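You operate a simulated robot arm through the tools that you are given. There is no shell and no other tool. Be economical: measure what you need, move in short steps, check, and stop when the job is done.

The job below is to be done with a simulated two-armed robot. You get a single attempt, and the scene is never put back.

Task
Stack the seed tin that says "pansy" from the steel table on top of the seed tin that says "tomato". Fetch the green tin and set it on the top of the scanner. Take the orange starter pot and put it on the white counter. Take the yellow sample cup and leave it on the top deck of the trolley. Put the white tub that says "spring" from the brown table on the white saucer. Put the yellow plant pot on the steel table away on the narrow bench. Take the impatiens and put it in the white bowl. Press the blue tap button three times. Any order will do. Set down upright: green tin, yellow sample cup, yellow plant pot.

The check looks at the end state, three seconds after you hand in, the way a careful person would. Anything else that was tipped, shoved, dropped, spilled or broken makes it a failure.

Robot
Two 7-joint arms with two-finger parallel grippers on one trunk, on a base that drives. Base frame: it is fixed to the floor where the robot stands at the start and does not move with it; the origin is under the middle of the robot, x ahead of it, y to its left, z up. Readings come in mm, degrees, newtons and seconds.
The left shoulder is at the start at [-82, 119, 851], the right one opposite. With the tool pointing down near the work surface each hand reaches from about 160 to 580 mm from the robot's upright axis, wherever it stands, measured 20 degrees to its own side. Places, roughly: blue tap button [-900, 3300, 1200]; green tin [500, 0, 750]; impatiens [-1000, 1500, 1000]; narrow bench [-2900, -1500, 700]; orange starter pot (6x6x6 cm) [600, -2300, 800]; seed tin [500, 250, 750]; top deck of the trolley [-1000, 0, 700]; top of the scanner (22x18 cm) [-860, -1800, 920]; white bowl (17x17x10 cm) [-3300, -400, 800]; white counter [-1000, -1500, 900]; white saucer (9x9x1 cm) [700, -700, 800]; white tub [1000, -750, 750]; yellow plant pot (6x6x6 cm) [600, 0, 800]; yellow sample cup (5x5x6 cm) [900, -1800, 800]. Payload 3.43 kg a hand.
The tool frame of a hand sits at the grasp point between the pads (the TCP): z along the fingers, y along the line on which they close. The tips reach 30 mm beyond it. Largest opening 94 mm; finger width 28, thickness 10; the body of the gripper, 50 by 96 mm, starts 55 mm behind the TCP.
Orientation is told as [roll, pitch, yaw] about the base's x, y, z axes, in that order, counted from this pose: with the fingers straight down and closing along the base's y, the tool's x points along the base's -x, its y along +y and its z along -z.

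Tools
- The arms move only by the tool send_rows. It takes "left_deltas", "right_deltas" or both (then of equal length, played together; a hand with none holds still); each is a list that holds one entry, the list of rows, each a list of 7 numbers: the opening in per cent of the stroke, from 0 (shut) to 100 (fully open), then the shift along the base's x, y, z in mm, then the turn, a rotation vector about the base's x, y, z in degrees. In form: [[[grip, x, y, z, wx, wy, wz], ...]]. A call has 1 to 12 rows; each row shifts and turns the commanded pose from where the row before left it. Each row takes 0.2 s and may step no farther than 50 mm and 8.6 degrees from the row before; otherwise, or with a gripper value out of range, the whole call is refused. A pose out of reach is approached as far as the arm can. The call stops where the force on the tool passes 40 N (or 10 N more than at its start, if that is more) or the arm is blocked; 0.2 s more then pass. The fingers move at their own pace (about 153 mm/s each) and stop on an object; they squeeze with about 41 N. The grip force told is the motor's: it shows also when the fingers shut on nothing. Time passes only in rows, and 0.2 s behind the last, so rows that do not move let the fingers close. It gives the time, the measured TCP pose, the force on the tool (base axes), the opening and the grip force at its end, in the units of the frame above (readings bear some noise), with the torque about the TCP (base axes, N m) and any sound that the robot's microphone picked up.
- Cameras (640 x 400 px; columns grow to the right, rows downward): "scene" is now at [31.3, -10.1, 1559]; the picture's right is [-0.13, -0.99, 0.00], its down [-0.75, 0.10, -0.65] and it looks along [0.65, -0.08, -0.76] (base axes); focal length 293 px, centre (320, 200). "left" rides on the left gripper at [76, -14, -102] in its tool frame; the picture's right is [0.18, 0.98, 0.00], its down [-0.75, 0.14, -0.64] and it looks along [-0.63, 0.12, 0.77] (tool axes); focal length 243 px, centre (320, 200). "right" rides on the right gripper at [76, 14, -102] in its tool frame; the picture's right is [-0.18, 0.98, 0.00], its down [-0.75, -0.14, -0.64] and it looks along [-0.63, -0.12, 0.77] (tool axes); focal length 243 px, centre (320, 200). There is no depth. A picture from a camera that has moved, and an enlarged one, comes with that camera's place and axes in the base frame and with its lens.
- snapshot(camera): a new picture of that camera. It takes no simulated time.
- raise_lower(by): slides the trunk up (or, below 0, down) by that many mm; the arms and the scene camera ride with it, the base frame stays. It gives what a move gives, with no picture.
- base_move(legs): drives the robot by 1 to 6 legs, each [ahead, left, turn to the left] in mm, mm and degrees, along the robot's own axes; the way and the turn of a leg run together, so that a leg with both is an arc; at most 1500 mm and 180 degrees a leg. The arms and the cameras ride along, it lands a little off, and it stops where it bumps. It gives what a move gives.
- aim_head(pan, tilt): turns the head with the scene camera to pan (to the left, within 143 degrees either way) and tilt (down, from -29 to 69), counted from straight ahead of the robot. It gives what a move gives.
- close_up(camera, box): a new picture of the part [left, top, right, bottom] of that camera's present view, enlarged. It takes no simulated time.
- finish_job(): hands the job in; it is judged then, once.

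Work in short steps. Places have to be worked out from the pictures, the camera data and where the tool is seen: move nearer, look again, correct. Check each grasp and each placing, and mend what went wrong. You have 217 turns and 220 pictures in all, those below and enlarged ones among them. Open the grippers and draw the arms clear of the work before you hand the job in, unless the task says otherwise; then end with one line.

The tools are called after "Emit:" by a JSON object that holds its "api" and its "payload". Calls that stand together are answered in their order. send_rows: Moves the arms, as the interface text tells. Its arguments: {"type":"object","properties":{"left_deltas":{"type":"array"},"right_deltas":{"type":"array"}},"required":[]} The other tools are called the same way: raise_lower (by) slides the trunk up or down; base_move (legs) drives the base; aim_head (pan, tilt) turns the head that bears the scene camera; snapshot (camera) takes a picture; close_up (camera, box) takes an enlarged picture of a part of a camera's view; finish_job () hands the job in.

At the start:

```text
t: 0.0
left_eef_pos: [337.5, 132.8, 1130.5]
left_orientation: [-0.1, 0.0, 0.0]
left_contact_force: [-0.3, 0.5, -0.7]
left_moment: [0.01, -0.03, -0.03]
left_finger_gap: 93.6
left_finger_force: 0.0
right_eef_pos: [345.5, -114.5, 1049.8]
right_orientation: [0.0, 0.0, 0.0]
right_contact_force: [0.7, 0.6, 1.1]
right_moment: [0.0, -0.01, -0.02]
right_finger_gap: 94.1
right_finger_force: 0.0
trunk travel left (down, up): [-275.0, 60.0]
robot x, y, heading: [-2.2, -2.0, -0.1]
head pan, tilt: [-7.4, 49.3]
```

scene: 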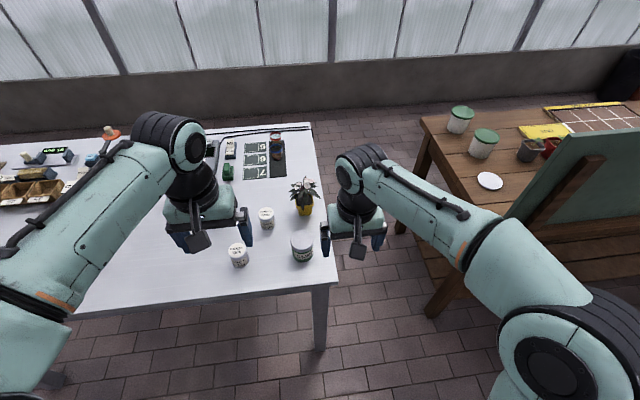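
right: 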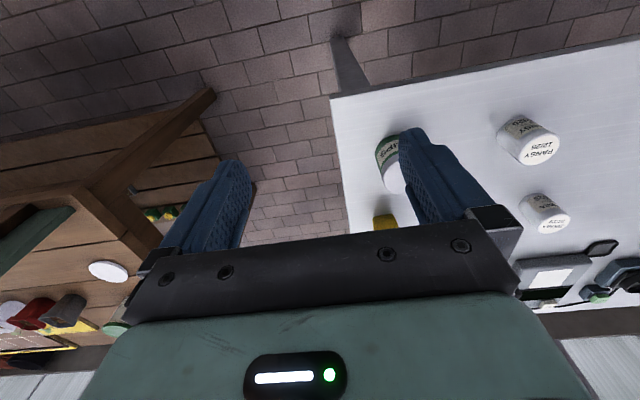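
left: 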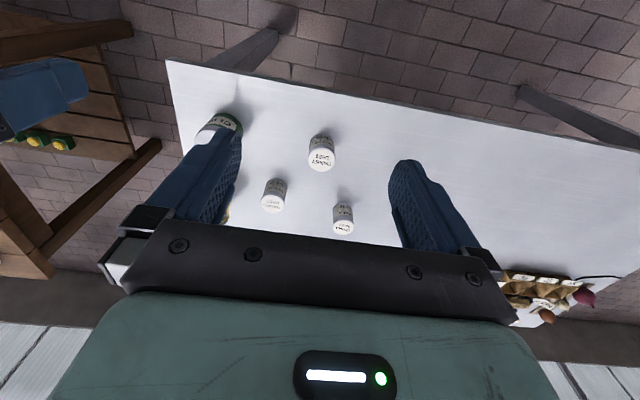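

The arms block part of the steel table; I'll enlarge parts of the views to read labels.

Emit:
{"api": "close_up", "payload": {"camera": "scene", "box": [200, 120, 340, 280]}}

Emit:
{"api": "close_up", "payload": {"camera": "left", "box": [160, 90, 400, 240]}}

Emit:
{"api": "close_up", "payload": {"camera": "scene", "box": [420, 80, 640, 220]}}

```text
2.50 times, centred on (270, 200) of scene
camera zoom: at [31.3, -10.1, 1559.0], right [-0.13, -0.99, 0.0], down [-0.75, 0.1, -0.65], along [0.65, -0.08, -0.76], focal length 734 px, centre (445, 200)
```

zoom: 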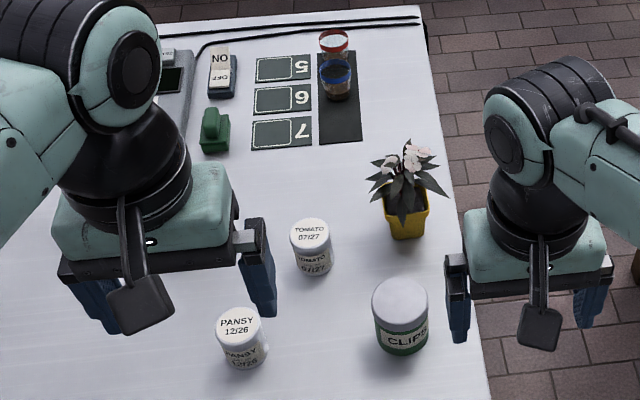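

```text
2.67 times, centred on (280, 165) of left
camera zoom: at [262.5, 118.5, 1232.5], right [-0.18, 0.98, 0.0], down [0.75, 0.14, 0.64], along [0.63, 0.12, -0.77], focal length 647 px, centre (427, 293)
```

zoom: 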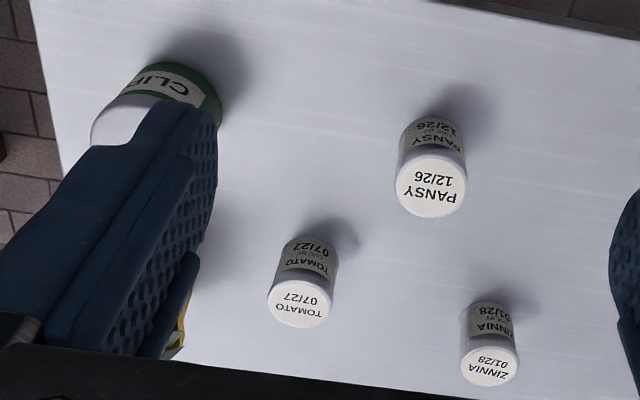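

```text
2.86 times, centred on (530, 150) of scene
camera zoom: at [31.3, -10.1, 1559.0], right [-0.13, -0.99, 0.0], down [-0.75, 0.1, -0.65], along [0.65, -0.08, -0.76], focal length 838 px, centre (-280, 343)
```

zoom: 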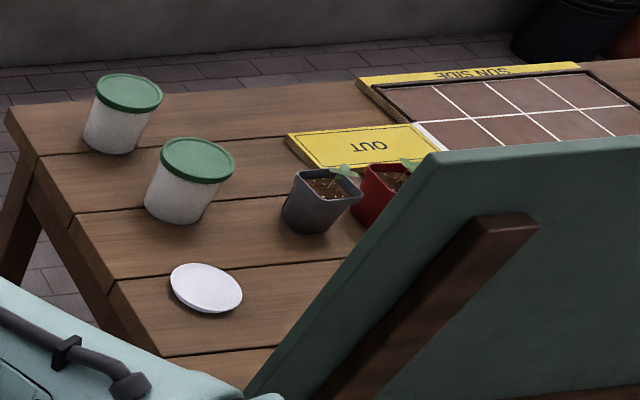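

I'll survey the surroundings with the head to know the obstacles and places.

Emit:
{"api": "aim_head", "payload": {"pan": -70, "tilt": 25}}

Emit:
{"api": "snapshot", "payload": {"camera": "scene"}}

Emit:
{"api": "aim_head", "payload": {"pan": -140, "tilt": 20}}

Emit:
{"api": "snapshot", "payload": {"camera": "scene"}}

Emit:
{"api": "aim_head", "payload": {"pan": 143, "tilt": 20}}

Emit:
{"api": "snapshot", "payload": {"camera": "scene"}}

Emit:
{"api": "aim_head", "payload": {"pan": 75, "tilt": 20}}

Emit:
{"api": "snapshot", "payload": {"camera": "scene"}}

```text
t: 1.3
left_eef_pos: [339.5, 132.3, 1129.7]
left_orientation: [0.0, 0.0, 0.1]
left_contact_force: [0.0, -0.4, -0.5]
left_moment: [0.01, 0.0, 0.03]
left_finger_gap: 94.1
left_finger_force: 0.1
right_eef_pos: [346.2, -114.8, 1049.8]
right_orientation: [0.0, 0.1, 0.1]
right_contact_force: [0.9, 0.4, -0.4]
right_moment: [0.01, -0.02, 0.02]
right_finger_gap: 93.7
right_finger_force: 0.0
trunk travel left (down, up): [-275.0, 60.0]
robot x, y, heading: [-2.6, 1.0, -0.2]
head pan, tilt: [-70.0, 25.0]
```

```text
213 pictures are left
camera scene: at [-14.1, -86.6, 1595.6], right [-0.94, -0.34, 0.0], down [-0.14, 0.4, -0.91], along [0.31, -0.85, -0.42], focal length 293 px, centre (320, 200)
```

scene: 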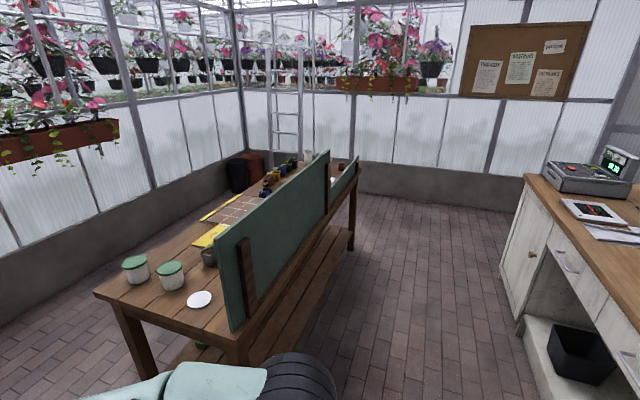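

```text
t: 2.7
left_eef_pos: [338.2, 132.4, 1129.0]
left_orientation: [0.0, 0.0, 0.0]
left_contact_force: [0.3, 0.2, 0.2]
left_moment: [-0.02, 0.0, 0.0]
left_finger_gap: 94.1
left_finger_force: 0.1
right_eef_pos: [344.6, -114.3, 1050.1]
right_orientation: [0.0, 0.0, 0.0]
right_contact_force: [-0.2, 0.1, 0.7]
right_moment: [0.04, 0.02, 0.02]
right_finger_gap: 93.7
right_finger_force: 0.0
trunk travel left (down, up): [-275.0, 60.0]
robot x, y, heading: [0.9, 0.9, 0.2]
head pan, tilt: [-140.0, 20.0]
```

```text
212 pictures are left
camera scene: at [-117.0, -60.0, 1603.7], right [-0.64, 0.77, 0.0], down [0.26, 0.22, -0.94], along [-0.72, -0.6, -0.34], focal length 293 px, centre (320, 200)
```

scene: 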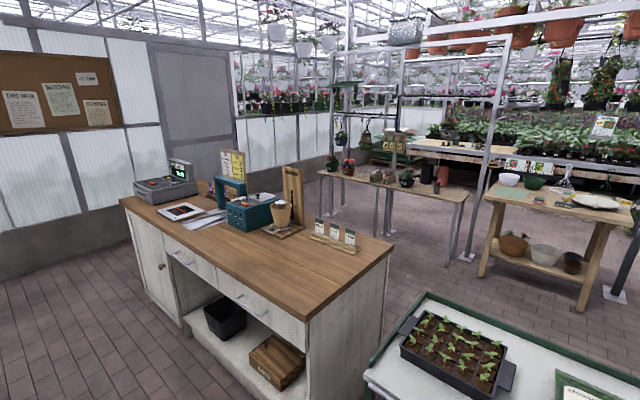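

```text
t: 6.6
left_eef_pos: [337.9, 132.3, 1130.7]
left_orientation: [0.0, 0.0, 0.0]
left_contact_force: [0.3, -0.6, 0.1]
left_moment: [-0.01, 0.03, 0.03]
left_finger_gap: 94.0
left_finger_force: 0.1
right_eef_pos: [344.2, -114.7, 1049.1]
right_orientation: [0.0, 0.0, -0.1]
right_contact_force: [-0.1, 0.2, 0.1]
right_moment: [-0.01, -0.04, -0.03]
right_finger_gap: 94.2
right_finger_force: 0.0
trunk travel left (down, up): [-275.0, 60.0]
robot x, y, heading: [0.8, -1.6, 0.0]
head pan, tilt: [143.0, 20.0]
```

```text
211 pictures are left
camera scene: at [-120.1, 56.0, 1603.7], right [0.6, 0.8, 0.0], down [0.27, -0.21, -0.94], along [-0.75, 0.57, -0.34], focal length 293 px, centre (320, 200)
```

scene: 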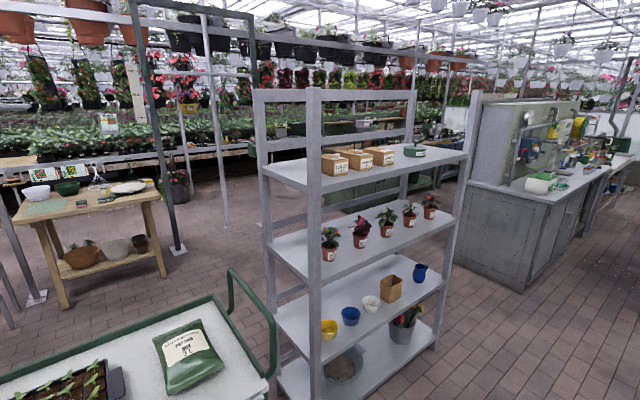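

```text
t: 8.0
left_eef_pos: [337.7, 132.8, 1130.3]
left_orientation: [-0.1, 0.1, 0.1]
left_contact_force: [-0.3, -0.2, -0.2]
left_moment: [-0.03, 0.01, 0.02]
left_finger_gap: 94.1
left_finger_force: 0.0
right_eef_pos: [344.2, -114.8, 1049.7]
right_orientation: [0.1, 0.0, 0.0]
right_contact_force: [0.4, -0.4, -0.1]
right_moment: [-0.01, 0.03, 0.02]
right_finger_gap: 94.1
right_finger_force: 0.1
trunk travel left (down, up): [-275.0, 60.0]
robot x, y, heading: [2.3, -1.4, -0.1]
head pan, tilt: [75.0, 20.0]
```

```text
210 pictures are left
camera scene: at [-21.7, 89.9, 1603.7], right [0.97, -0.26, 0.0], down [-0.09, -0.33, -0.94], along [0.24, 0.91, -0.34], focal length 293 px, centre (320, 200)
```

scene: 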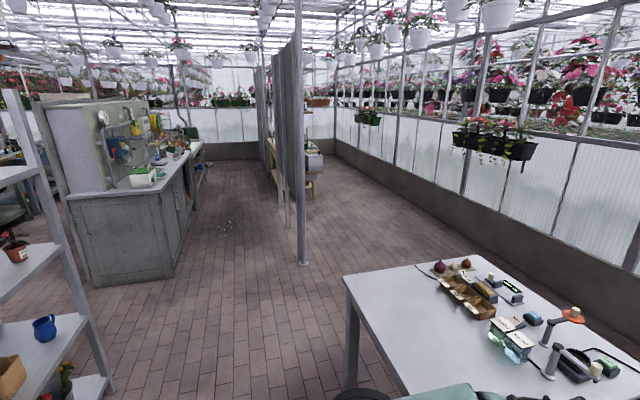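

I'll return the head to the work and bring the left hand over the pansy tin for a second viewpoint.

Emit:
{"api": "aim_head", "payload": {"pan": 0, "tilt": 50}}

Emit:
{"api": "send_rows", "payload": {"left_deltas": [[[100, 30, 10, -40, 0, 0, 0], [100, 30, 10, -40, 0, 0, 0], [100, 20, 10, -40, 0, 0, 0], [100, 20, 0, -40, 0, 0, 0]]], "right_deltas": [[[100, -30, -20, 20, 0, 0, 0], [100, -30, -20, 20, 0, 0, 0], [100, -30, -20, 20, 0, 0, 0], [100, 0, 0, 0, 0, 0, 0]]]}}

Emit:
{"api": "snapshot", "payload": {"camera": "left"}}

Emit:
{"api": "snapshot", "payload": {"camera": "scene"}}

```text
t: 9.5
left_eef_pos: [337.4, 132.8, 1128.6]
left_orientation: [0.0, 0.0, 0.0]
left_contact_force: [0.3, -0.5, -1.0]
left_moment: [-0.03, 0.01, 0.03]
left_finger_gap: 94.1
left_finger_force: 0.1
right_eef_pos: [345.3, -114.4, 1048.8]
right_orientation: [0.0, 0.0, 0.0]
right_contact_force: [0.0, 0.0, -0.3]
right_moment: [0.0, -0.02, -0.04]
right_finger_gap: 93.9
right_finger_force: 0.1
trunk travel left (down, up): [-275.0, 60.0]
robot x, y, heading: [-0.2, -2.4, -0.3]
head pan, tilt: [0.0, 50.0]
```

```text
refused: row 1 steps farther than a row can; nothing moved
```

```text
209 pictures are left
camera left: at [262.5, 118.6, 1232.5], right [-0.18, 0.98, 0.0], down [0.75, 0.14, 0.64], along [0.63, 0.12, -0.77], focal length 243 px, centre (320, 200)
```

left: 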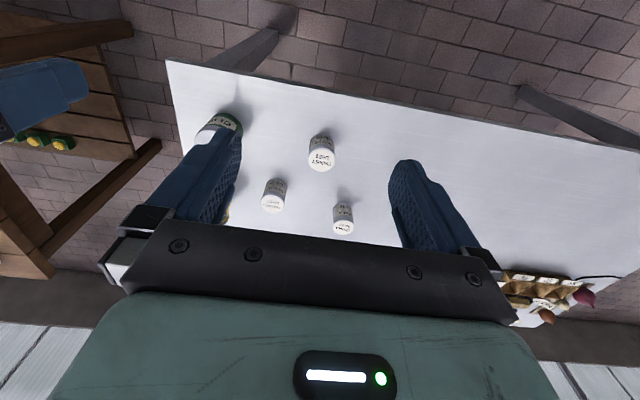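

```text
208 pictures are left
camera scene: at [31.3, 0.0, 1558.1], right [0.0, -1.0, 0.0], down [-0.77, 0.0, -0.64], along [0.64, 0.0, -0.77], focal length 293 px, centre (320, 200)
```

scene: 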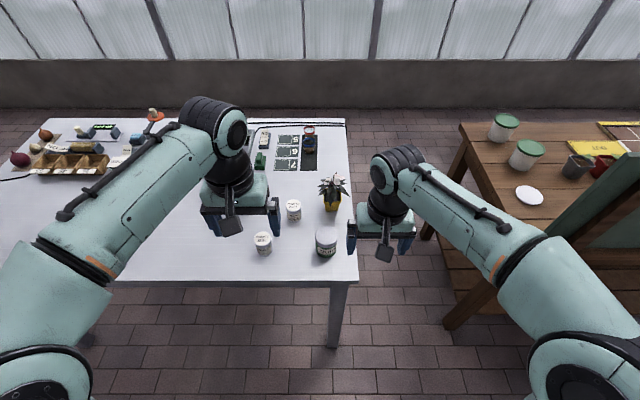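

Triangulating gives the pansy top at about (515,169,800). I approach with shorter rows.

Emit:
{"api": "send_rows", "payload": {"left_deltas": [[[100, 25, 6, -35, 0, 0, 0], [100, 25, 6, -35, 0, 0, 0], [100, 25, 6, -35, 0, 0, 0], [100, 25, 6, -35, 0, 0, 0], [100, 25, 6, -35, 0, 0, 0]]], "right_deltas": [[[100, -25, -20, 20, 0, 0, 0], [100, -25, -20, 20, 0, 0, 0], [100, -25, -20, 20, 0, 0, 0], [100, 0, 0, 0, 0, 0, 0], [100, 0, 0, 0, 0, 0, 0]]]}}

Emit:
{"api": "snapshot", "payload": {"camera": "left"}}

Emit:
{"api": "snapshot", "payload": {"camera": "scene"}}

```text
t: 10.7
left_eef_pos: [465.1, 162.7, 954.9]
left_orientation: [-0.1, 0.1, 0.0]
left_contact_force: [0.1, 0.9, 0.4]
left_moment: [-0.01, 0.01, 0.02]
left_finger_gap: 94.0
left_finger_force: 0.0
right_eef_pos: [270.5, -174.7, 1109.3]
right_orientation: [0.0, 0.0, -0.1]
right_contact_force: [-0.4, 0.0, 0.2]
right_moment: [-0.05, 0.03, -0.03]
right_finger_gap: 94.1
right_finger_force: 0.1
trunk travel left (down, up): [-275.0, 60.0]
robot x, y, heading: [1.6, 2.1, 0.1]
head pan, tilt: [0.0, 50.0]
```

```text
207 pictures are left
camera left: at [389.4, 148.6, 1057.8], right [-0.18, 0.98, 0.0], down [0.75, 0.14, 0.64], along [0.63, 0.12, -0.77], focal length 243 px, centre (320, 200)
```

left: 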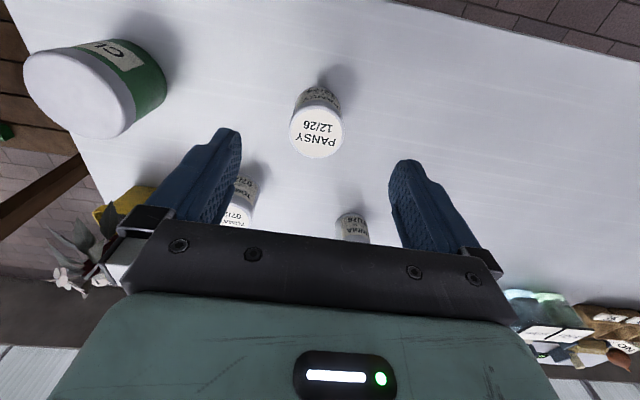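

```text
206 pictures are left
camera scene: at [32.1, -0.1, 1558.1], right [0.0, -1.0, 0.0], down [-0.77, 0.0, -0.64], along [0.64, 0.0, -0.77], focal length 293 px, centre (320, 200)
```

scene: 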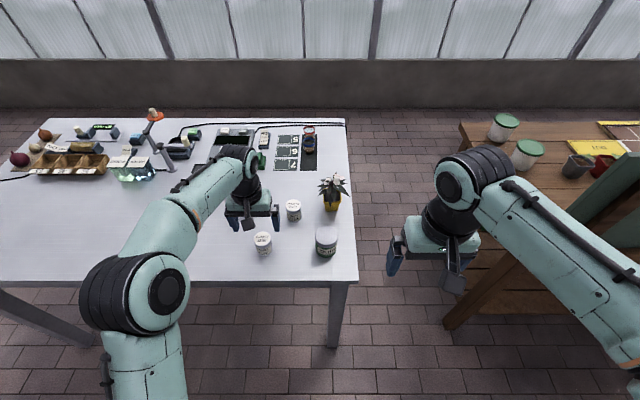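

Refined pansy top: about (497,165,830). I move right above it with tips still clear and look.

Emit:
{"api": "send_rows", "payload": {"left_deltas": [[[100, 16, 1, -36, 0, 0, 0], [100, 16, 1, -36, 0, 0, 0]]]}}

Emit:
{"api": "snapshot", "payload": {"camera": "left"}}

Emit:
{"api": "close_up", "payload": {"camera": "scene", "box": [200, 120, 380, 280]}}

```text
t: 11.3
left_eef_pos: [496.8, 162.8, 881.8]
left_orientation: [0.0, -0.1, 0.0]
left_contact_force: [0.5, 0.0, 0.0]
left_moment: [-0.03, 0.04, 0.0]
left_finger_gap: 93.8
left_finger_force: 0.0
right_eef_pos: [269.3, -175.1, 1110.0]
right_orientation: [0.0, 0.0, 0.0]
right_contact_force: [0.7, -0.6, 0.5]
right_moment: [-0.02, -0.02, 0.01]
right_finger_gap: 94.1
right_finger_force: 0.1
trunk travel left (down, up): [-275.0, 60.0]
robot x, y, heading: [-2.4, 3.9, 0.1]
head pan, tilt: [0.0, 50.0]
```

```text
205 pictures are left
camera left: at [421.1, 149.9, 984.1], right [-0.18, 0.98, 0.0], down [0.75, 0.14, 0.64], along [0.63, 0.12, -0.77], focal length 243 px, centre (320, 200)
```

left: 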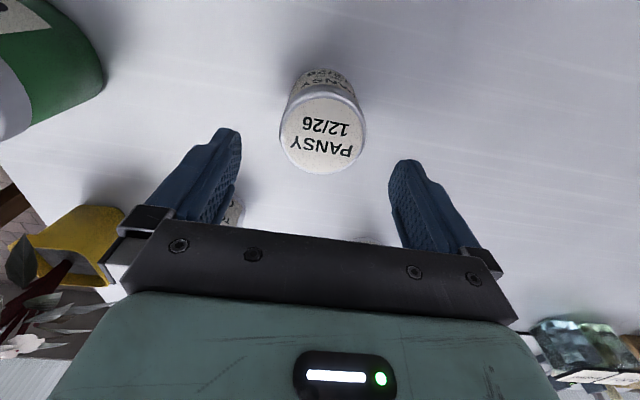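

```text
2.50 times, centred on (290, 200) of scene
camera zoom: at [31.7, 0.0, 1558.1], right [0.0, -1.0, 0.0], down [-0.77, 0.0, -0.64], along [0.64, 0.0, -0.77], focal length 734 px, centre (395, 200)
```

zoom: 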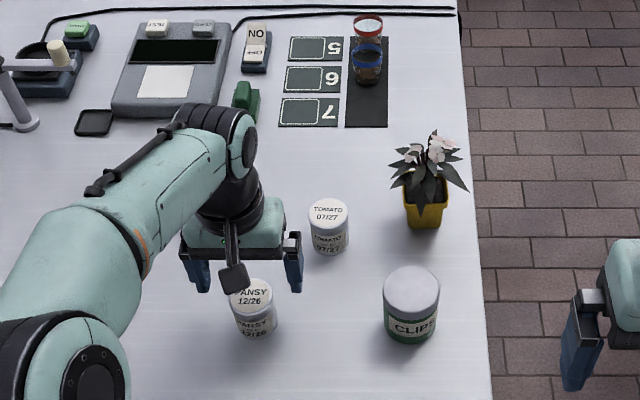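

Lid center about (492,164), top about z 835. Descend around it and close.

Emit:
{"api": "send_rows", "payload": {"left_deltas": [[[100, -5, 1, -22, 0, 0, 0], [100, 0, 0, -22, 0, 0, 0], [100, 0, 0, -21, 0, 0, 0]]]}}

Emit:
{"api": "snapshot", "payload": {"camera": "left"}}

Emit:
{"api": "close_up", "payload": {"camera": "scene", "box": [200, 180, 340, 280]}}

```text
t: 12.1
left_eef_pos: [490.9, 166.8, 830.2]
left_orientation: [0.0, -0.3, 0.1]
left_contact_force: [-10.7, -1.5, 22.1]
left_moment: [1.31, 1.03, 0.62]
left_finger_gap: 93.9
left_finger_force: 0.1
right_eef_pos: [269.2, -175.4, 1109.5]
right_orientation: [0.0, 0.1, 0.0]
right_contact_force: [-0.2, 0.3, -0.4]
right_moment: [-0.06, 0.04, 0.0]
right_finger_gap: 94.0
right_finger_force: 0.1
trunk travel left (down, up): [-275.0, 60.0]
robot x, y, heading: [-0.1, 3.0, 0.1]
head pan, tilt: [0.0, 50.0]
stopped in row 3 (left hand): the force on the tool passed its limit at 55 N (the readings are from after the stop); the commanded pose is now the measured one
```

```text
203 pictures are left
camera left: at [414.8, 151.5, 932.7], right [-0.19, 0.98, 0.0], down [0.75, 0.14, 0.65], along [0.63, 0.12, -0.76], focal length 243 px, centre (320, 200)
```

left: 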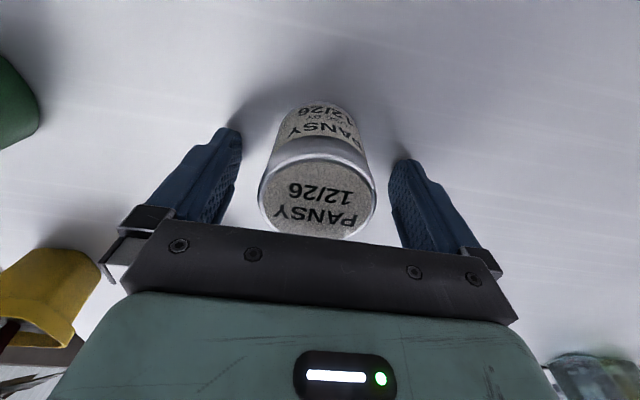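

```text
4.00 times, centred on (270, 230) of scene
camera zoom: at [29.8, -0.3, 1558.2], right [0.0, -1.0, 0.0], down [-0.77, 0.0, -0.64], along [0.64, 0.0, -0.77], focal length 1174 px, centre (520, 80)
```

zoom: 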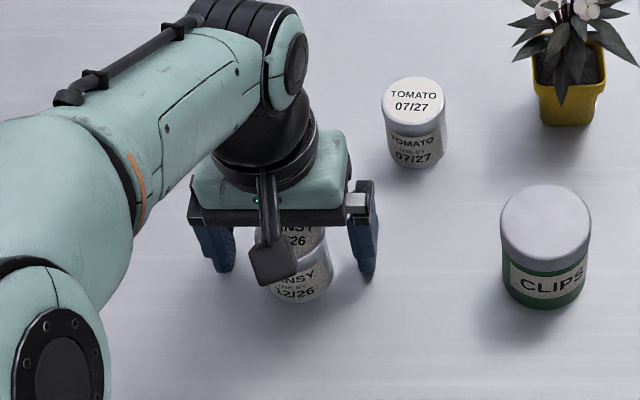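

Fingertips touched the table at TCP z 830, so the table top is about z 800. I rise 4 mm, shift back 8 mm to centre, and close.

Emit:
{"api": "send_rows", "payload": {"left_deltas": [[[100, -8, -2, 5, 0, 0, 0], [100, 0, 0, 0, 0, 0, 0], [0, 0, 0, 0, 0, 0, 0], [0, 0, 0, 0, 0, 0, 0], [0, 0, 0, 0, 0, 0, 0]]]}}

Emit:
{"api": "snapshot", "payload": {"camera": "left"}}

```text
t: 13.3
left_eef_pos: [483.4, 164.5, 834.5]
left_orientation: [0.0, -0.3, 0.1]
left_contact_force: [-1.1, -0.2, -0.2]
left_moment: [-0.01, 0.03, -0.01]
left_finger_gap: 50.4
left_finger_force: 41.1
right_eef_pos: [269.6, -175.5, 1110.6]
right_orientation: [0.0, 0.1, 0.0]
right_contact_force: [-0.4, -1.3, 0.1]
right_moment: [0.01, 0.02, 0.01]
right_finger_gap: 94.0
right_finger_force: 0.0
trunk travel left (down, up): [-275.0, 60.0]
robot x, y, heading: [-1.7, 3.6, -0.3]
head pan, tilt: [0.0, 50.0]
```

```text
201 pictures are left
camera left: at [407.6, 150.2, 936.6], right [-0.18, 0.98, 0.0], down [0.75, 0.14, 0.65], along [0.63, 0.12, -0.76], focal length 243 px, centre (320, 200)
```

left: 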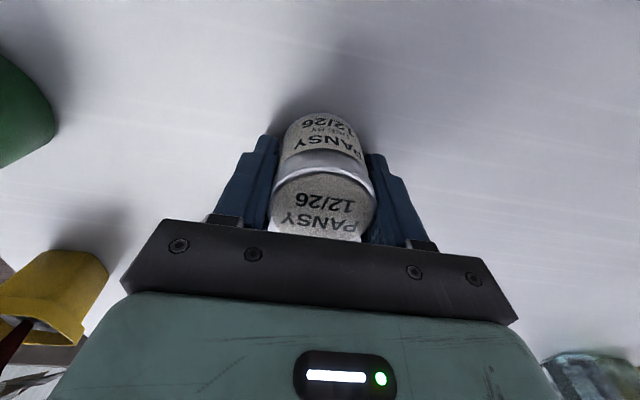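

Pansy is held. Lift and carry toward the tomato tin, estimated lid at (606,83,847).

Emit:
{"api": "send_rows", "payload": {"left_deltas": [[[0, 0, 0, 45, 0, 0, 0], [0, 0, 0, 45, 0, 0, 0], [0, 30, -25, 0, 0, 0, 0], [0, 30, -25, 0, 0, 0, 0], [0, 30, -25, 0, 0, 0, 0], [0, 0, 0, 0, 0, 0, 0]]]}}

Emit:
{"api": "snapshot", "payload": {"camera": "left"}}

Emit:
{"api": "close_up", "payload": {"camera": "scene", "box": [240, 160, 380, 260]}}

```text
t: 14.7
left_eef_pos: [546.0, 95.7, 919.9]
left_orientation: [0.0, -0.2, -0.1]
left_contact_force: [0.5, -0.1, -0.6]
left_moment: [-0.03, 0.04, -0.02]
left_finger_gap: 49.9
left_finger_force: 40.7
left hand out of reach, approached as far as the arm can: row 5
right_eef_pos: [269.8, -174.8, 1109.0]
right_orientation: [-0.1, 0.1, -0.1]
right_contact_force: [-0.5, 0.0, 0.2]
right_moment: [0.01, -0.01, 0.02]
right_finger_gap: 94.1
right_finger_force: 0.0
trunk travel left (down, up): [-275.0, 60.0]
robot x, y, heading: [0.2, 0.6, -0.3]
head pan, tilt: [0.0, 50.0]
```

```text
200 pictures are left
camera left: at [469.2, 81.5, 1022.2], right [-0.18, 0.98, 0.0], down [0.75, 0.14, 0.65], along [0.63, 0.12, -0.76], focal length 243 px, centre (320, 200)
```

left: 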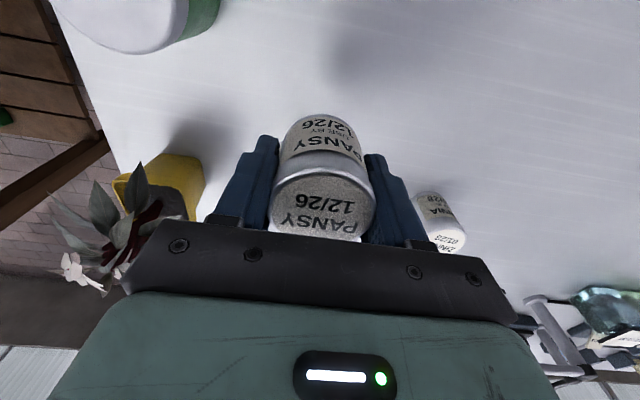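

```text
4.00 times, centred on (310, 210) of scene
camera zoom: at [31.7, 0.1, 1558.1], right [0.0, -1.0, 0.0], down [-0.77, 0.0, -0.64], along [0.64, 0.0, -0.77], focal length 1174 px, centre (360, 160)
```

zoom: 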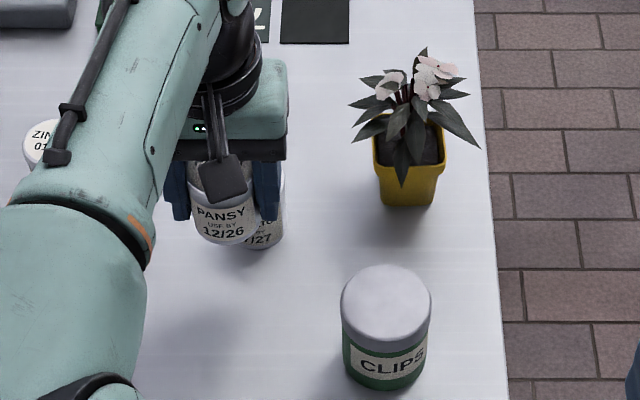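

Reaching limit; the hand needs about 60 mm more, so I drive 70 mm ahead (the held tin rides about 38 mm above the tomato lid).

Emit:
{"api": "base_move", "payload": {"legs": [[70, 0, 0]]}}

Emit:
{"api": "snapshot", "payload": {"camera": "left"}}

Emit:
{"api": "close_up", "payload": {"camera": "scene", "box": [220, 160, 380, 260]}}

Emit:
{"api": "snapshot", "payload": {"camera": "right"}}

```text
t: 15.7
left_eef_pos: [618.0, 95.2, 919.6]
left_orientation: [0.0, -0.3, 0.1]
left_contact_force: [-0.4, 0.8, -1.0]
left_moment: [-0.04, 0.01, 0.0]
left_finger_gap: 50.1
left_finger_force: 41.1
right_eef_pos: [342.8, -174.8, 1108.7]
right_orientation: [0.0, 0.0, 0.0]
right_contact_force: [0.4, -0.1, 0.5]
right_moment: [0.04, 0.0, -0.02]
right_finger_gap: 94.0
right_finger_force: 0.1
trunk travel left (down, up): [-275.0, 60.0]
robot x, y, heading: [68.2, 2.1, 0.1]
head pan, tilt: [0.0, 50.0]
```

```text
198 pictures are left
camera left: at [541.6, 81.6, 1022.2], right [-0.18, 0.98, 0.0], down [0.75, 0.14, 0.65], along [0.63, 0.12, -0.76], focal length 243 px, centre (320, 200)
```

left: 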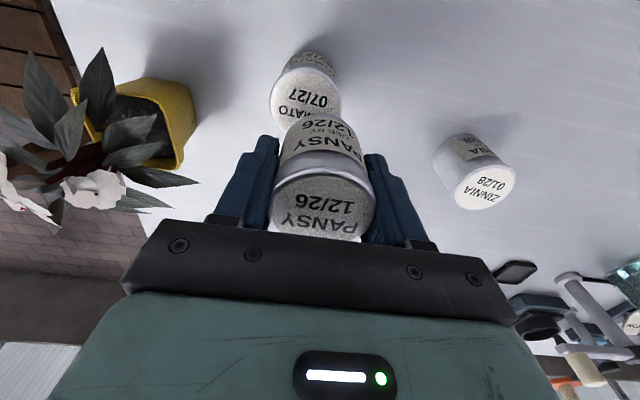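

```text
4.00 times, centred on (300, 210) of scene
camera zoom: at [104.3, 0.0, 1558.0], right [0.0, -1.0, 0.0], down [-0.77, 0.0, -0.64], along [0.64, 0.0, -0.77], focal length 1174 px, centre (400, 160)
```

zoom: 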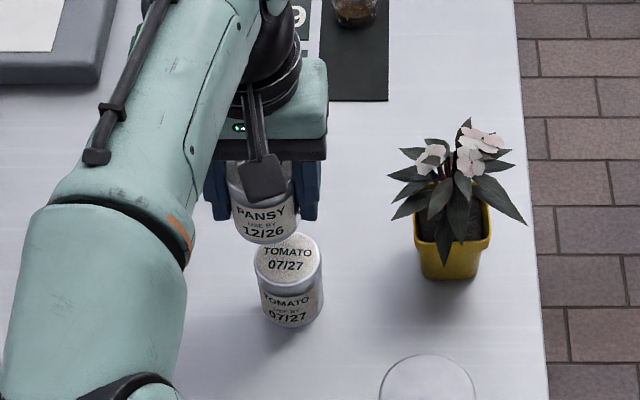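

```text
196 pictures are left
camera right: at [265.7, -162.1, 1212.4], right [0.18, 0.98, 0.0], down [0.75, -0.14, 0.64], along [0.63, -0.12, -0.77], focal length 243 px, centre (320, 200)
```

right: 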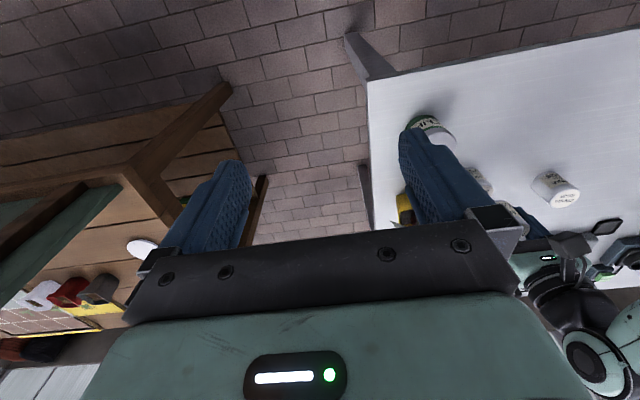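

Tomato lid is about (600,82); pansy centre about (616,96). Shift by (-16,-14), lower slightly, and look.

Emit:
{"api": "send_rows", "payload": {"left_deltas": [[[0, -16, -14, 0, 0, 0, 0], [0, 0, 0, -15, 0, 0, 0], [0, 0, 0, 0, 0, 0, 0]]]}}

Emit:
{"api": "snapshot", "payload": {"camera": "left"}}

Emit:
{"api": "close_up", "payload": {"camera": "scene", "box": [240, 180, 340, 260]}}

```text
t: 16.5
left_eef_pos: [601.3, 81.9, 904.2]
left_orientation: [-0.1, -0.3, -0.1]
left_contact_force: [-0.6, 0.8, -0.9]
left_moment: [0.0, -0.03, 0.0]
left_finger_gap: 49.9
left_finger_force: 41.4
right_eef_pos: [341.6, -175.3, 1109.7]
right_orientation: [0.0, 0.0, 0.0]
right_contact_force: [-0.5, 1.6, -0.3]
right_moment: [-0.03, 0.02, -0.02]
right_finger_gap: 94.2
right_finger_force: 0.1
trunk travel left (down, up): [-275.0, 60.0]
robot x, y, heading: [71.2, 1.5, -0.0]
head pan, tilt: [0.0, 50.0]
```

```text
195 pictures are left
camera left: at [525.0, 67.4, 1006.8], right [-0.18, 0.98, 0.0], down [0.75, 0.14, 0.65], along [0.64, 0.12, -0.76], focal length 243 px, centre (320, 200)
```

left: 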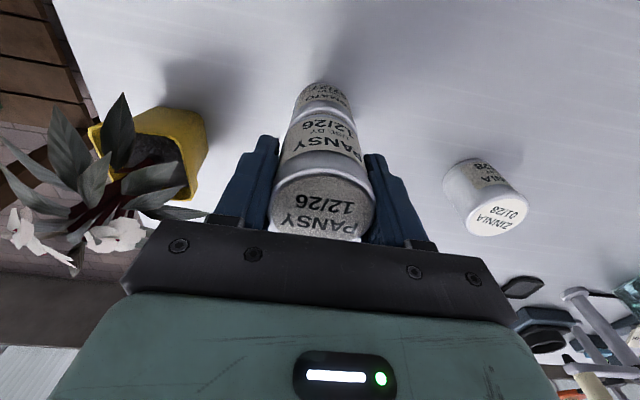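

```text
5.00 times, centred on (290, 220) of scene
camera zoom: at [102.7, -0.1, 1558.1], right [0.0, -1.0, 0.0], down [-0.77, 0.0, -0.64], along [0.64, 0.0, -0.77], focal length 1467 px, centre (470, 100)
```

zoom: 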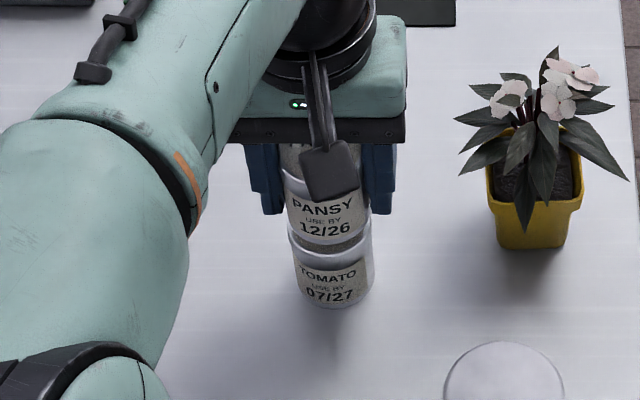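

Alignment looks good in both views. Lower gently to contact, expecting it near TCP z 882.

Emit:
{"api": "send_rows", "payload": {"left_deltas": [[[0, 0, 0, -8, 0, 0, 0], [0, 0, 0, -7, 0, 0, 0], [0, 0, 0, -4, 0, 0, 0], [0, 0, 0, 0, 0, 0, 0]]]}}

Emit:
{"api": "snapshot", "payload": {"camera": "left"}}

Emit:
{"api": "close_up", "payload": {"camera": "scene", "box": [250, 190, 330, 250]}}

```text
t: 17.5
left_eef_pos: [601.6, 81.4, 888.6]
left_orientation: [-0.1, -0.7, 0.0]
left_contact_force: [-2.9, 2.0, 31.0]
left_moment: [0.09, 0.02, 0.05]
left_finger_gap: 48.2
left_finger_force: 40.8
right_eef_pos: [340.1, -175.4, 1112.5]
right_orientation: [0.0, -0.1, 0.0]
right_contact_force: [0.2, 0.1, 0.0]
right_moment: [-0.02, 0.0, 0.01]
right_finger_gap: 94.0
right_finger_force: 0.1
trunk travel left (down, up): [-275.0, 60.0]
robot x, y, heading: [68.9, 3.9, -0.2]
head pan, tilt: [0.0, 50.0]
```

```text
193 pictures are left
camera left: at [524.8, 67.9, 991.0], right [-0.18, 0.98, 0.0], down [0.75, 0.14, 0.65], along [0.64, 0.12, -0.76], focal length 243 px, centre (320, 200)
```

left: 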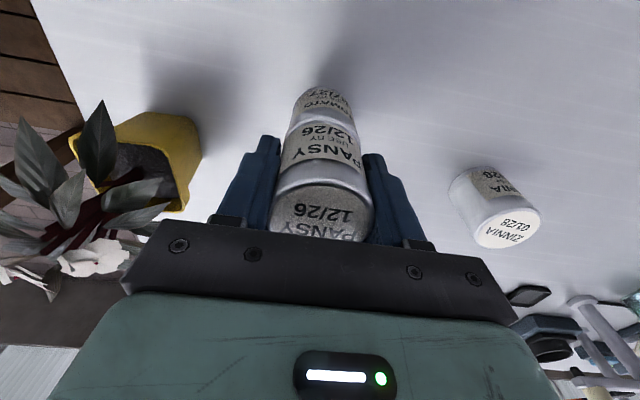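

```text
6.67 times, centred on (290, 220) of scene
camera zoom: at [100.1, -0.2, 1558.4], right [0.0, -1.0, 0.0], down [-0.76, 0.0, -0.64], along [0.64, 0.0, -0.76], focal length 1956 px, centre (520, 67)
```

zoom: 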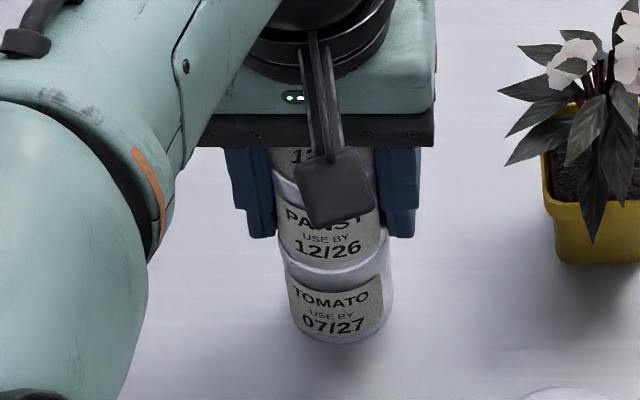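

Contact made. Ease up 1 mm, open only partly (leaves are near), and rise straight up.

Emit:
{"api": "send_rows", "payload": {"left_deltas": [[[0, 0, 0, 2, 0, 0, 0], [66, 0, 0, 0, 0, 0, 0], [66, 0, 0, 0, 0, 0, 0], [66, 0, 0, 10, 0, 0, 0], [66, 0, 0, 30, 0, 0, 0], [66, 0, 0, 40, 0, 0, 0], [66, 0, 0, 40, 0, 0, 0]]]}}

Emit:
{"api": "snapshot", "payload": {"camera": "left"}}

Emit:
{"api": "close_up", "payload": {"camera": "scene", "box": [240, 160, 400, 260]}}

```text
t: 19.1
left_eef_pos: [588.8, 79.9, 1006.3]
left_orientation: [0.0, -0.3, 0.1]
left_contact_force: [-0.1, -0.1, -0.1]
left_moment: [-0.05, -0.01, -0.02]
left_finger_gap: 62.2
left_finger_force: 0.0
left hand out of reach, approached as far as the arm can: row 7
right_eef_pos: [341.6, -174.5, 1109.6]
right_orientation: [-0.1, -0.1, 0.0]
right_contact_force: [0.1, -0.9, -0.1]
right_moment: [0.03, 0.0, 0.01]
right_finger_gap: 94.0
right_finger_force: 0.0
trunk travel left (down, up): [-275.0, 60.0]
robot x, y, heading: [74.3, -0.1, 0.1]
head pan, tilt: [0.0, 50.0]
```

```text
191 pictures are left
camera left: at [513.8, 66.5, 1108.6], right [-0.18, 0.98, 0.0], down [0.75, 0.14, 0.64], along [0.63, 0.12, -0.76], focal length 243 px, centre (320, 200)
```

left: 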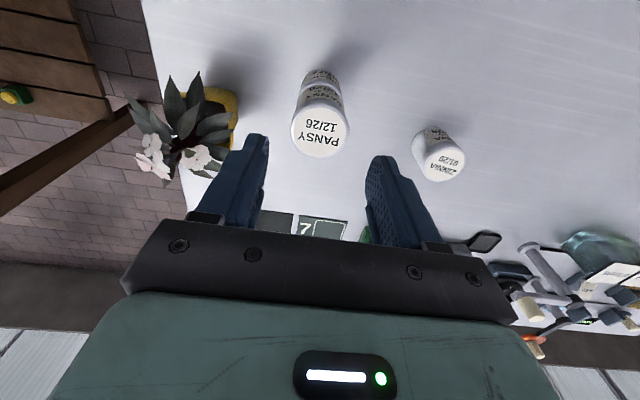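

```text
4.00 times, centred on (320, 210) of scene
camera zoom: at [103.1, -0.3, 1558.1], right [0.0, -1.0, 0.0], down [-0.77, 0.0, -0.64], along [0.64, 0.0, -0.77], focal length 1174 px, centre (320, 160)
```

zoom: 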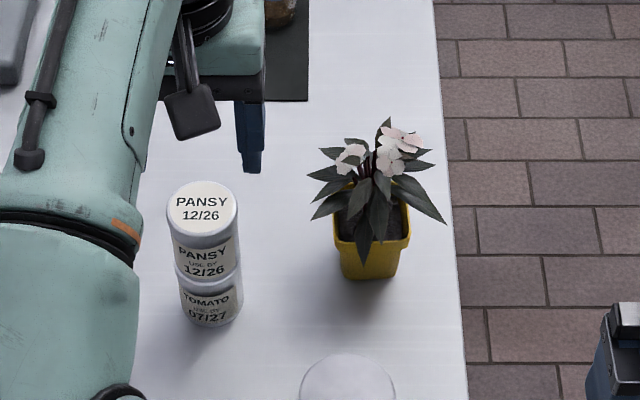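

The stack stands well. Next the green CLIPS tin with the left hand: estimated lid (486,-18, ~862). I move above it, avoiding the pansy stack, and look.

Emit:
{"api": "send_rows", "payload": {"left_deltas": [[[100, -45, -5, 0, 0, 0, 0], [100, -30, -35, 0, 0, 0, 0], [100, -15, -35, 0, 0, 0, 0], [100, -13, -25, -25, 0, 0, 0], [100, 0, 0, -25, 0, 0, 0]]]}}

Emit:
{"api": "snapshot", "payload": {"camera": "left"}}

Emit:
{"api": "close_up", "payload": {"camera": "scene", "box": [240, 180, 400, 300]}}

```text
t: 20.3
left_eef_pos: [566.4, -36.1, 984.2]
left_orientation: [0.1, -0.1, 0.0]
left_contact_force: [-0.5, 0.4, -0.3]
left_moment: [0.01, 0.02, -0.02]
left_finger_gap: 94.0
left_finger_force: 0.1
left hand out of reach, approached as far as the arm can: row 1, 2, 3, 4, 5
right_eef_pos: [341.2, -173.8, 1110.6]
right_orientation: [0.0, 0.1, 0.0]
right_contact_force: [-1.1, -0.5, 0.7]
right_moment: [0.0, -0.02, 0.05]
right_finger_gap: 94.1
right_finger_force: 0.1
trunk travel left (down, up): [-275.0, 60.0]
robot x, y, heading: [73.6, 1.3, 0.0]
head pan, tilt: [0.0, 50.0]
```

```text
189 pictures are left
camera left: at [489.9, -49.5, 1086.6], right [-0.18, 0.98, 0.0], down [0.75, 0.14, 0.65], along [0.63, 0.12, -0.76], focal length 243 px, centre (320, 200)
```

left: 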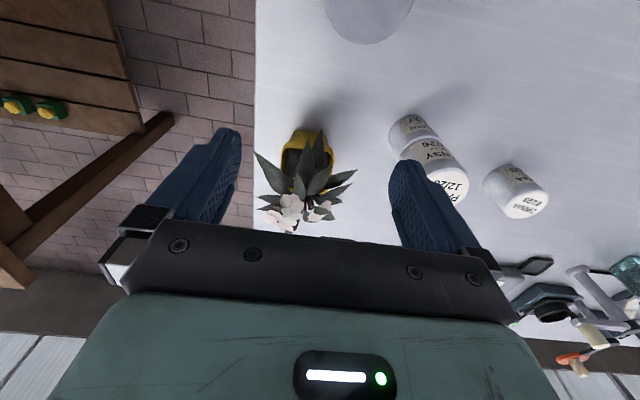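

```text
3.33 times, centred on (320, 240) of scene
camera zoom: at [103.6, 0.3, 1558.1], right [0.0, -1.0, 0.0], down [-0.77, 0.0, -0.64], along [0.64, 0.0, -0.77], focal length 978 px, centre (320, 67)
```

zoom: 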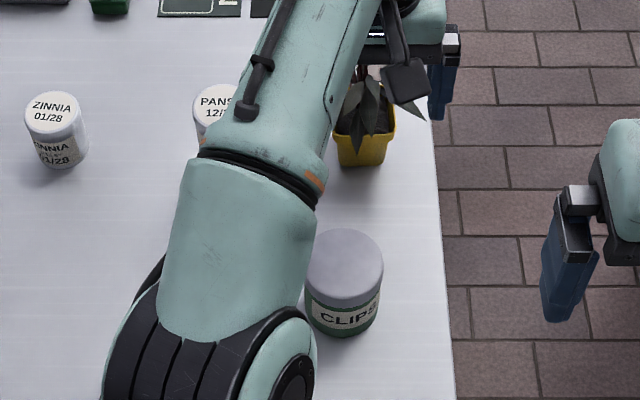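

The arm lags its commanded pose; I'll let it settle and read again.

Emit:
{"api": "send_rows", "payload": {"left_deltas": [[[100, 0, 0, 0, 0, 0, 0], [100, 0, 0, 0, 0, 0, 0], [100, 0, 0, 0, 0, 0, 0]]]}}

```text
t: 21.1
left_eef_pos: [566.8, -34.8, 984.0]
left_orientation: [0.0, -0.2, 0.1]
left_contact_force: [-0.3, 0.2, -0.4]
left_moment: [-0.01, -0.02, 0.01]
left_finger_gap: 93.8
left_finger_force: 0.1
right_eef_pos: [340.8, -174.6, 1110.2]
right_orientation: [0.0, 0.0, 0.0]
right_contact_force: [-0.6, 0.0, -0.2]
right_moment: [0.03, 0.0, 0.0]
right_finger_gap: 93.9
right_finger_force: 0.0
trunk travel left (down, up): [-275.0, 60.0]
robot x, y, heading: [77.6, 2.1, -0.0]
head pan, tilt: [0.0, 50.0]
```

The left arm can't reach across. I'll use the right hand for the green tin and the left for the pot later. Withdraw left, bring right above the tin.

Emit:
{"api": "send_rows", "payload": {"left_deltas": [[[100, 0, 30, 30, 0, 0, 0], [100, 0, 40, 20, 0, 0, 0], [100, -20, 40, 20, 0, 0, 0], [100, -40, 25, 15, 0, 0, 0], [100, -45, 15, 15, 0, 0, 0], [100, -40, 15, 0, 0, 0, 0]]], "right_deltas": [[[100, 0, 0, 0, 0, 0, 0], [100, 15, 10, -20, 0, 0, 0], [100, 25, 25, -25, 0, 0, 0], [100, 25, 30, -25, 0, 0, 0], [100, 25, 30, -25, 0, 0, 0], [100, 25, 30, -25, 0, 0, 0]]]}}

Emit:
{"api": "snapshot", "payload": {"camera": "right"}}

Emit:
{"api": "close_up", "payload": {"camera": "scene", "box": [240, 180, 400, 300]}}

```text
t: 22.5
left_eef_pos: [471.9, 108.6, 1095.8]
left_orientation: [-0.1, -0.5, 0.2]
left_contact_force: [0.3, -0.3, -0.9]
left_moment: [-0.02, -0.01, -0.03]
left_finger_gap: 93.9
left_finger_force: 0.0
left hand out of reach, approached as far as the arm can: row 3, 4
right_eef_pos: [456.1, -51.5, 986.2]
right_orientation: [0.0, 0.1, 0.0]
right_contact_force: [0.5, -0.4, 0.0]
right_moment: [0.0, 0.02, -0.01]
right_finger_gap: 93.8
right_finger_force: 0.1
trunk travel left (down, up): [-275.0, 60.0]
robot x, y, heading: [73.7, -1.2, -0.0]
head pan, tilt: [0.0, 50.0]
```

```text
187 pictures are left
camera right: at [378.4, -38.7, 1089.2], right [0.18, 0.98, 0.0], down [0.75, -0.14, 0.64], along [0.63, -0.12, -0.77], focal length 243 px, centre (320, 200)
```

right: 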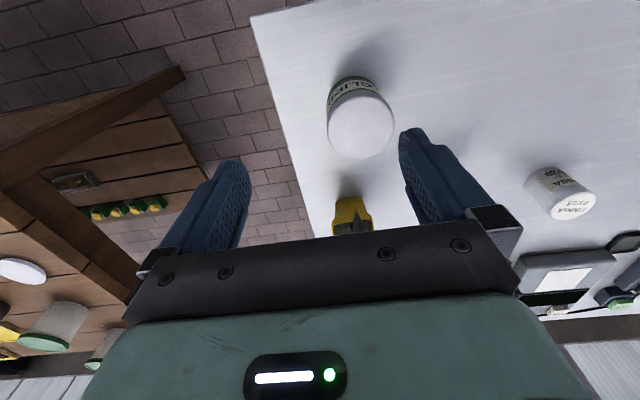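

```text
3.33 times, centred on (320, 240) of scene
camera zoom: at [104.3, -0.1, 1558.0], right [0.0, -1.0, 0.0], down [-0.77, 0.0, -0.64], along [0.64, 0.0, -0.77], focal length 978 px, centre (320, 67)
```

zoom: 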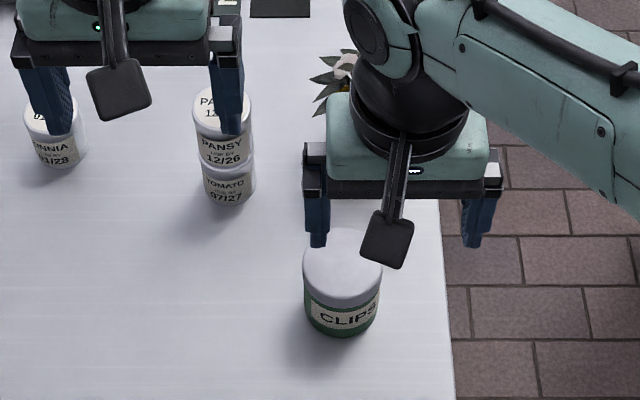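

Green tin's lid is near (482,-18,862). Move above and check at TCP z 905.

Emit:
{"api": "send_rows", "payload": {"right_deltas": [[[100, 26, 33, 0, 0, 0, 0], [100, 0, 0, -40, 0, 0, 0], [100, 0, 0, -40, 0, 0, 0], [100, 0, 0, 0, 0, 0, 0]]]}}

Emit:
{"api": "snapshot", "payload": {"camera": "right"}}

```text
t: 23.5
left_eef_pos: [470.6, 108.1, 1095.6]
left_orientation: [0.0, -0.3, 0.0]
left_contact_force: [-0.7, -0.5, 0.7]
left_moment: [0.02, 0.0, 0.02]
left_finger_gap: 93.9
left_finger_force: 0.1
right_eef_pos: [481.0, -17.1, 907.4]
right_orientation: [0.1, 0.0, 0.0]
right_contact_force: [0.5, -0.4, -0.1]
right_moment: [0.02, 0.0, 0.03]
right_finger_gap: 93.8
right_finger_force: 0.1
trunk travel left (down, up): [-275.0, 60.0]
robot x, y, heading: [75.3, -0.7, 0.1]
head pan, tilt: [0.0, 50.0]
```

```text
185 pictures are left
camera right: at [404.7, -4.6, 1009.3], right [0.18, 0.98, 0.0], down [0.75, -0.14, 0.64], along [0.63, -0.12, -0.77], focal length 243 px, centre (320, 200)
```

right: 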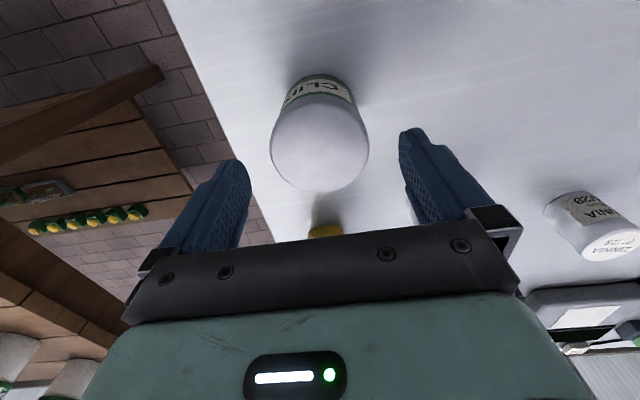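

Centred within 2 mm. Descend to TCP z about 836 and close.

Emit:
{"api": "send_rows", "payload": {"right_deltas": [[[100, 0, -2, -35, 0, 0, 0], [100, 0, 0, -36, 0, 0, 0], [100, 0, 0, 0, 0, 0, 0], [0, 0, 0, 0, 0, 0, 0], [0, 0, 0, 0, 0, 0, 0], [0, 0, 0, 0, 0, 0, 0]]]}}

Emit:
{"api": "snapshot", "payload": {"camera": "right"}}

```text
t: 24.9
left_eef_pos: [469.9, 107.8, 1093.9]
left_orientation: [0.0, -0.3, 0.0]
left_contact_force: [-1.0, -1.2, -0.2]
left_moment: [0.01, 0.03, 0.03]
left_finger_gap: 94.1
left_finger_force: 0.0
right_eef_pos: [481.3, -16.8, 839.1]
right_orientation: [-0.1, 0.0, 0.0]
right_contact_force: [-0.3, 0.1, 0.7]
right_moment: [0.0, -0.03, -0.01]
right_finger_gap: 64.5
right_finger_force: 40.9
trunk travel left (down, up): [-275.0, 60.0]
robot x, y, heading: [73.5, -4.1, 0.2]
head pan, tilt: [0.0, 50.0]
```

```text
184 pictures are left
camera right: at [405.3, -4.0, 942.0], right [0.18, 0.98, 0.0], down [0.75, -0.14, 0.64], along [0.63, -0.12, -0.77], focal length 243 px, centre (320, 200)
```

right: 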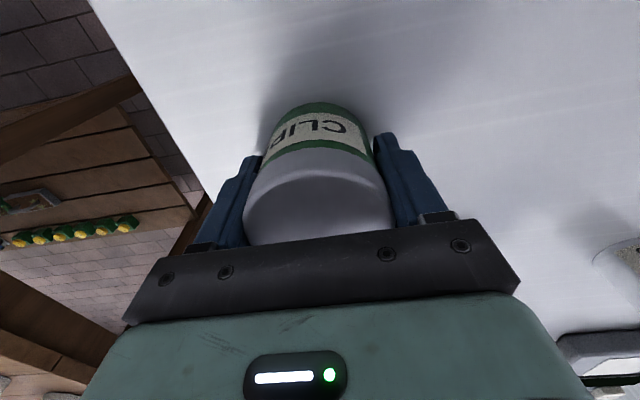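

Green tin held. Lift it, tuck it back to the right side, and bring the left hand clear.

Emit:
{"api": "send_rows", "payload": {"right_deltas": [[[0, 0, 0, 45, 0, 0, 0], [0, 0, 0, 45, 0, 0, 0], [0, -20, 0, 40, 0, 0, 0], [0, -30, -30, 20, 0, 0, 0], [0, -25, -40, 0, 0, 0, 0], [0, -25, -40, 0, 0, 0, 0], [0, 0, -40, 0, 0, 0, 0], [0, 0, 0, 0, 0, 0, 0]]]}}

Emit:
{"api": "base_move", "payload": {"legs": [[-75, 0, 0], [0, -140, 0], [60, 0, 0]]}}

Emit:
{"api": "snapshot", "payload": {"camera": "scene"}}

Emit:
{"api": "snapshot", "payload": {"camera": "left"}}

```text
t: 26.7
left_eef_pos: [470.2, 108.0, 1096.1]
left_orientation: [0.1, -0.3, 0.0]
left_contact_force: [0.2, 0.2, 0.1]
left_moment: [-0.01, 0.0, 0.01]
left_finger_gap: 94.2
left_finger_force: 0.1
right_eef_pos: [379.5, -167.1, 991.0]
right_orientation: [0.0, 0.0, 0.2]
right_contact_force: [-0.3, 0.4, -1.9]
right_moment: [0.0, 0.02, -0.01]
right_finger_gap: 64.0
right_finger_force: 40.4
trunk travel left (down, up): [-275.0, 60.0]
robot x, y, heading: [70.6, -0.1, -0.1]
head pan, tilt: [0.0, 50.0]
```

```text
t: 29.8
left_eef_pos: [457.0, -36.3, 1095.2]
left_orientation: [0.1, -0.3, -0.3]
left_contact_force: [-0.1, 0.2, 0.2]
left_moment: [-0.01, 0.04, 0.02]
left_finger_gap: 93.7
left_finger_force: 0.2
right_eef_pos: [366.0, -308.9, 991.4]
right_orientation: [0.1, 0.1, -0.1]
right_contact_force: [-0.4, 0.9, -2.3]
right_moment: [-0.03, 0.02, 0.04]
right_finger_gap: 64.1
right_finger_force: 40.8
trunk travel left (down, up): [-275.0, 60.0]
robot x, y, heading: [57.2, -142.1, -0.0]
head pan, tilt: [0.0, 50.0]
```

```text
183 pictures are left
camera scene: at [89.8, -143.3, 1558.0], right [0.0, -1.0, 0.0], down [-0.77, 0.0, -0.64], along [0.64, 0.0, -0.77], focal length 293 px, centre (320, 200)
```

scene: 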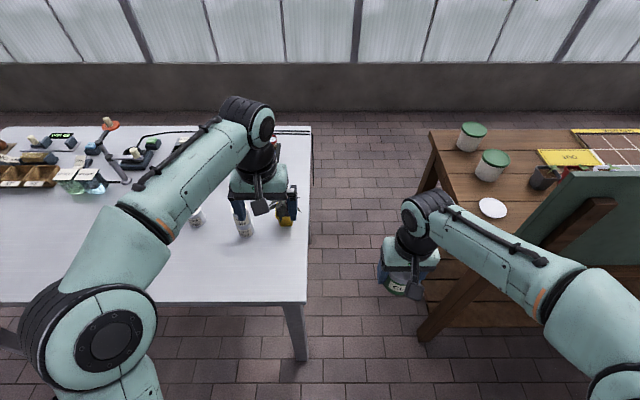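

```text
182 pictures are left
camera left: at [380.4, -50.4, 1197.4], right [-0.18, 0.98, 0.0], down [0.75, 0.14, 0.65], along [0.63, 0.12, -0.76], focal length 243 px, centre (320, 200)
```

left: 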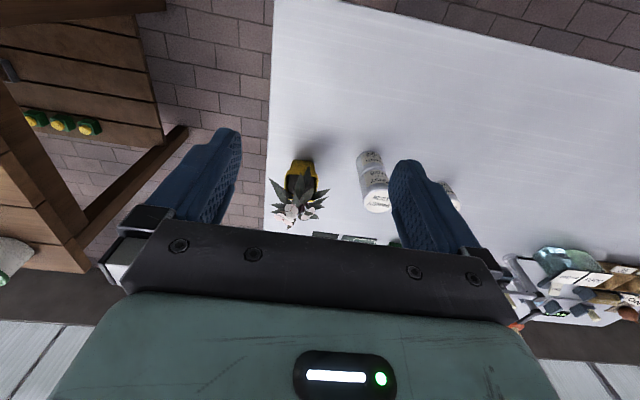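

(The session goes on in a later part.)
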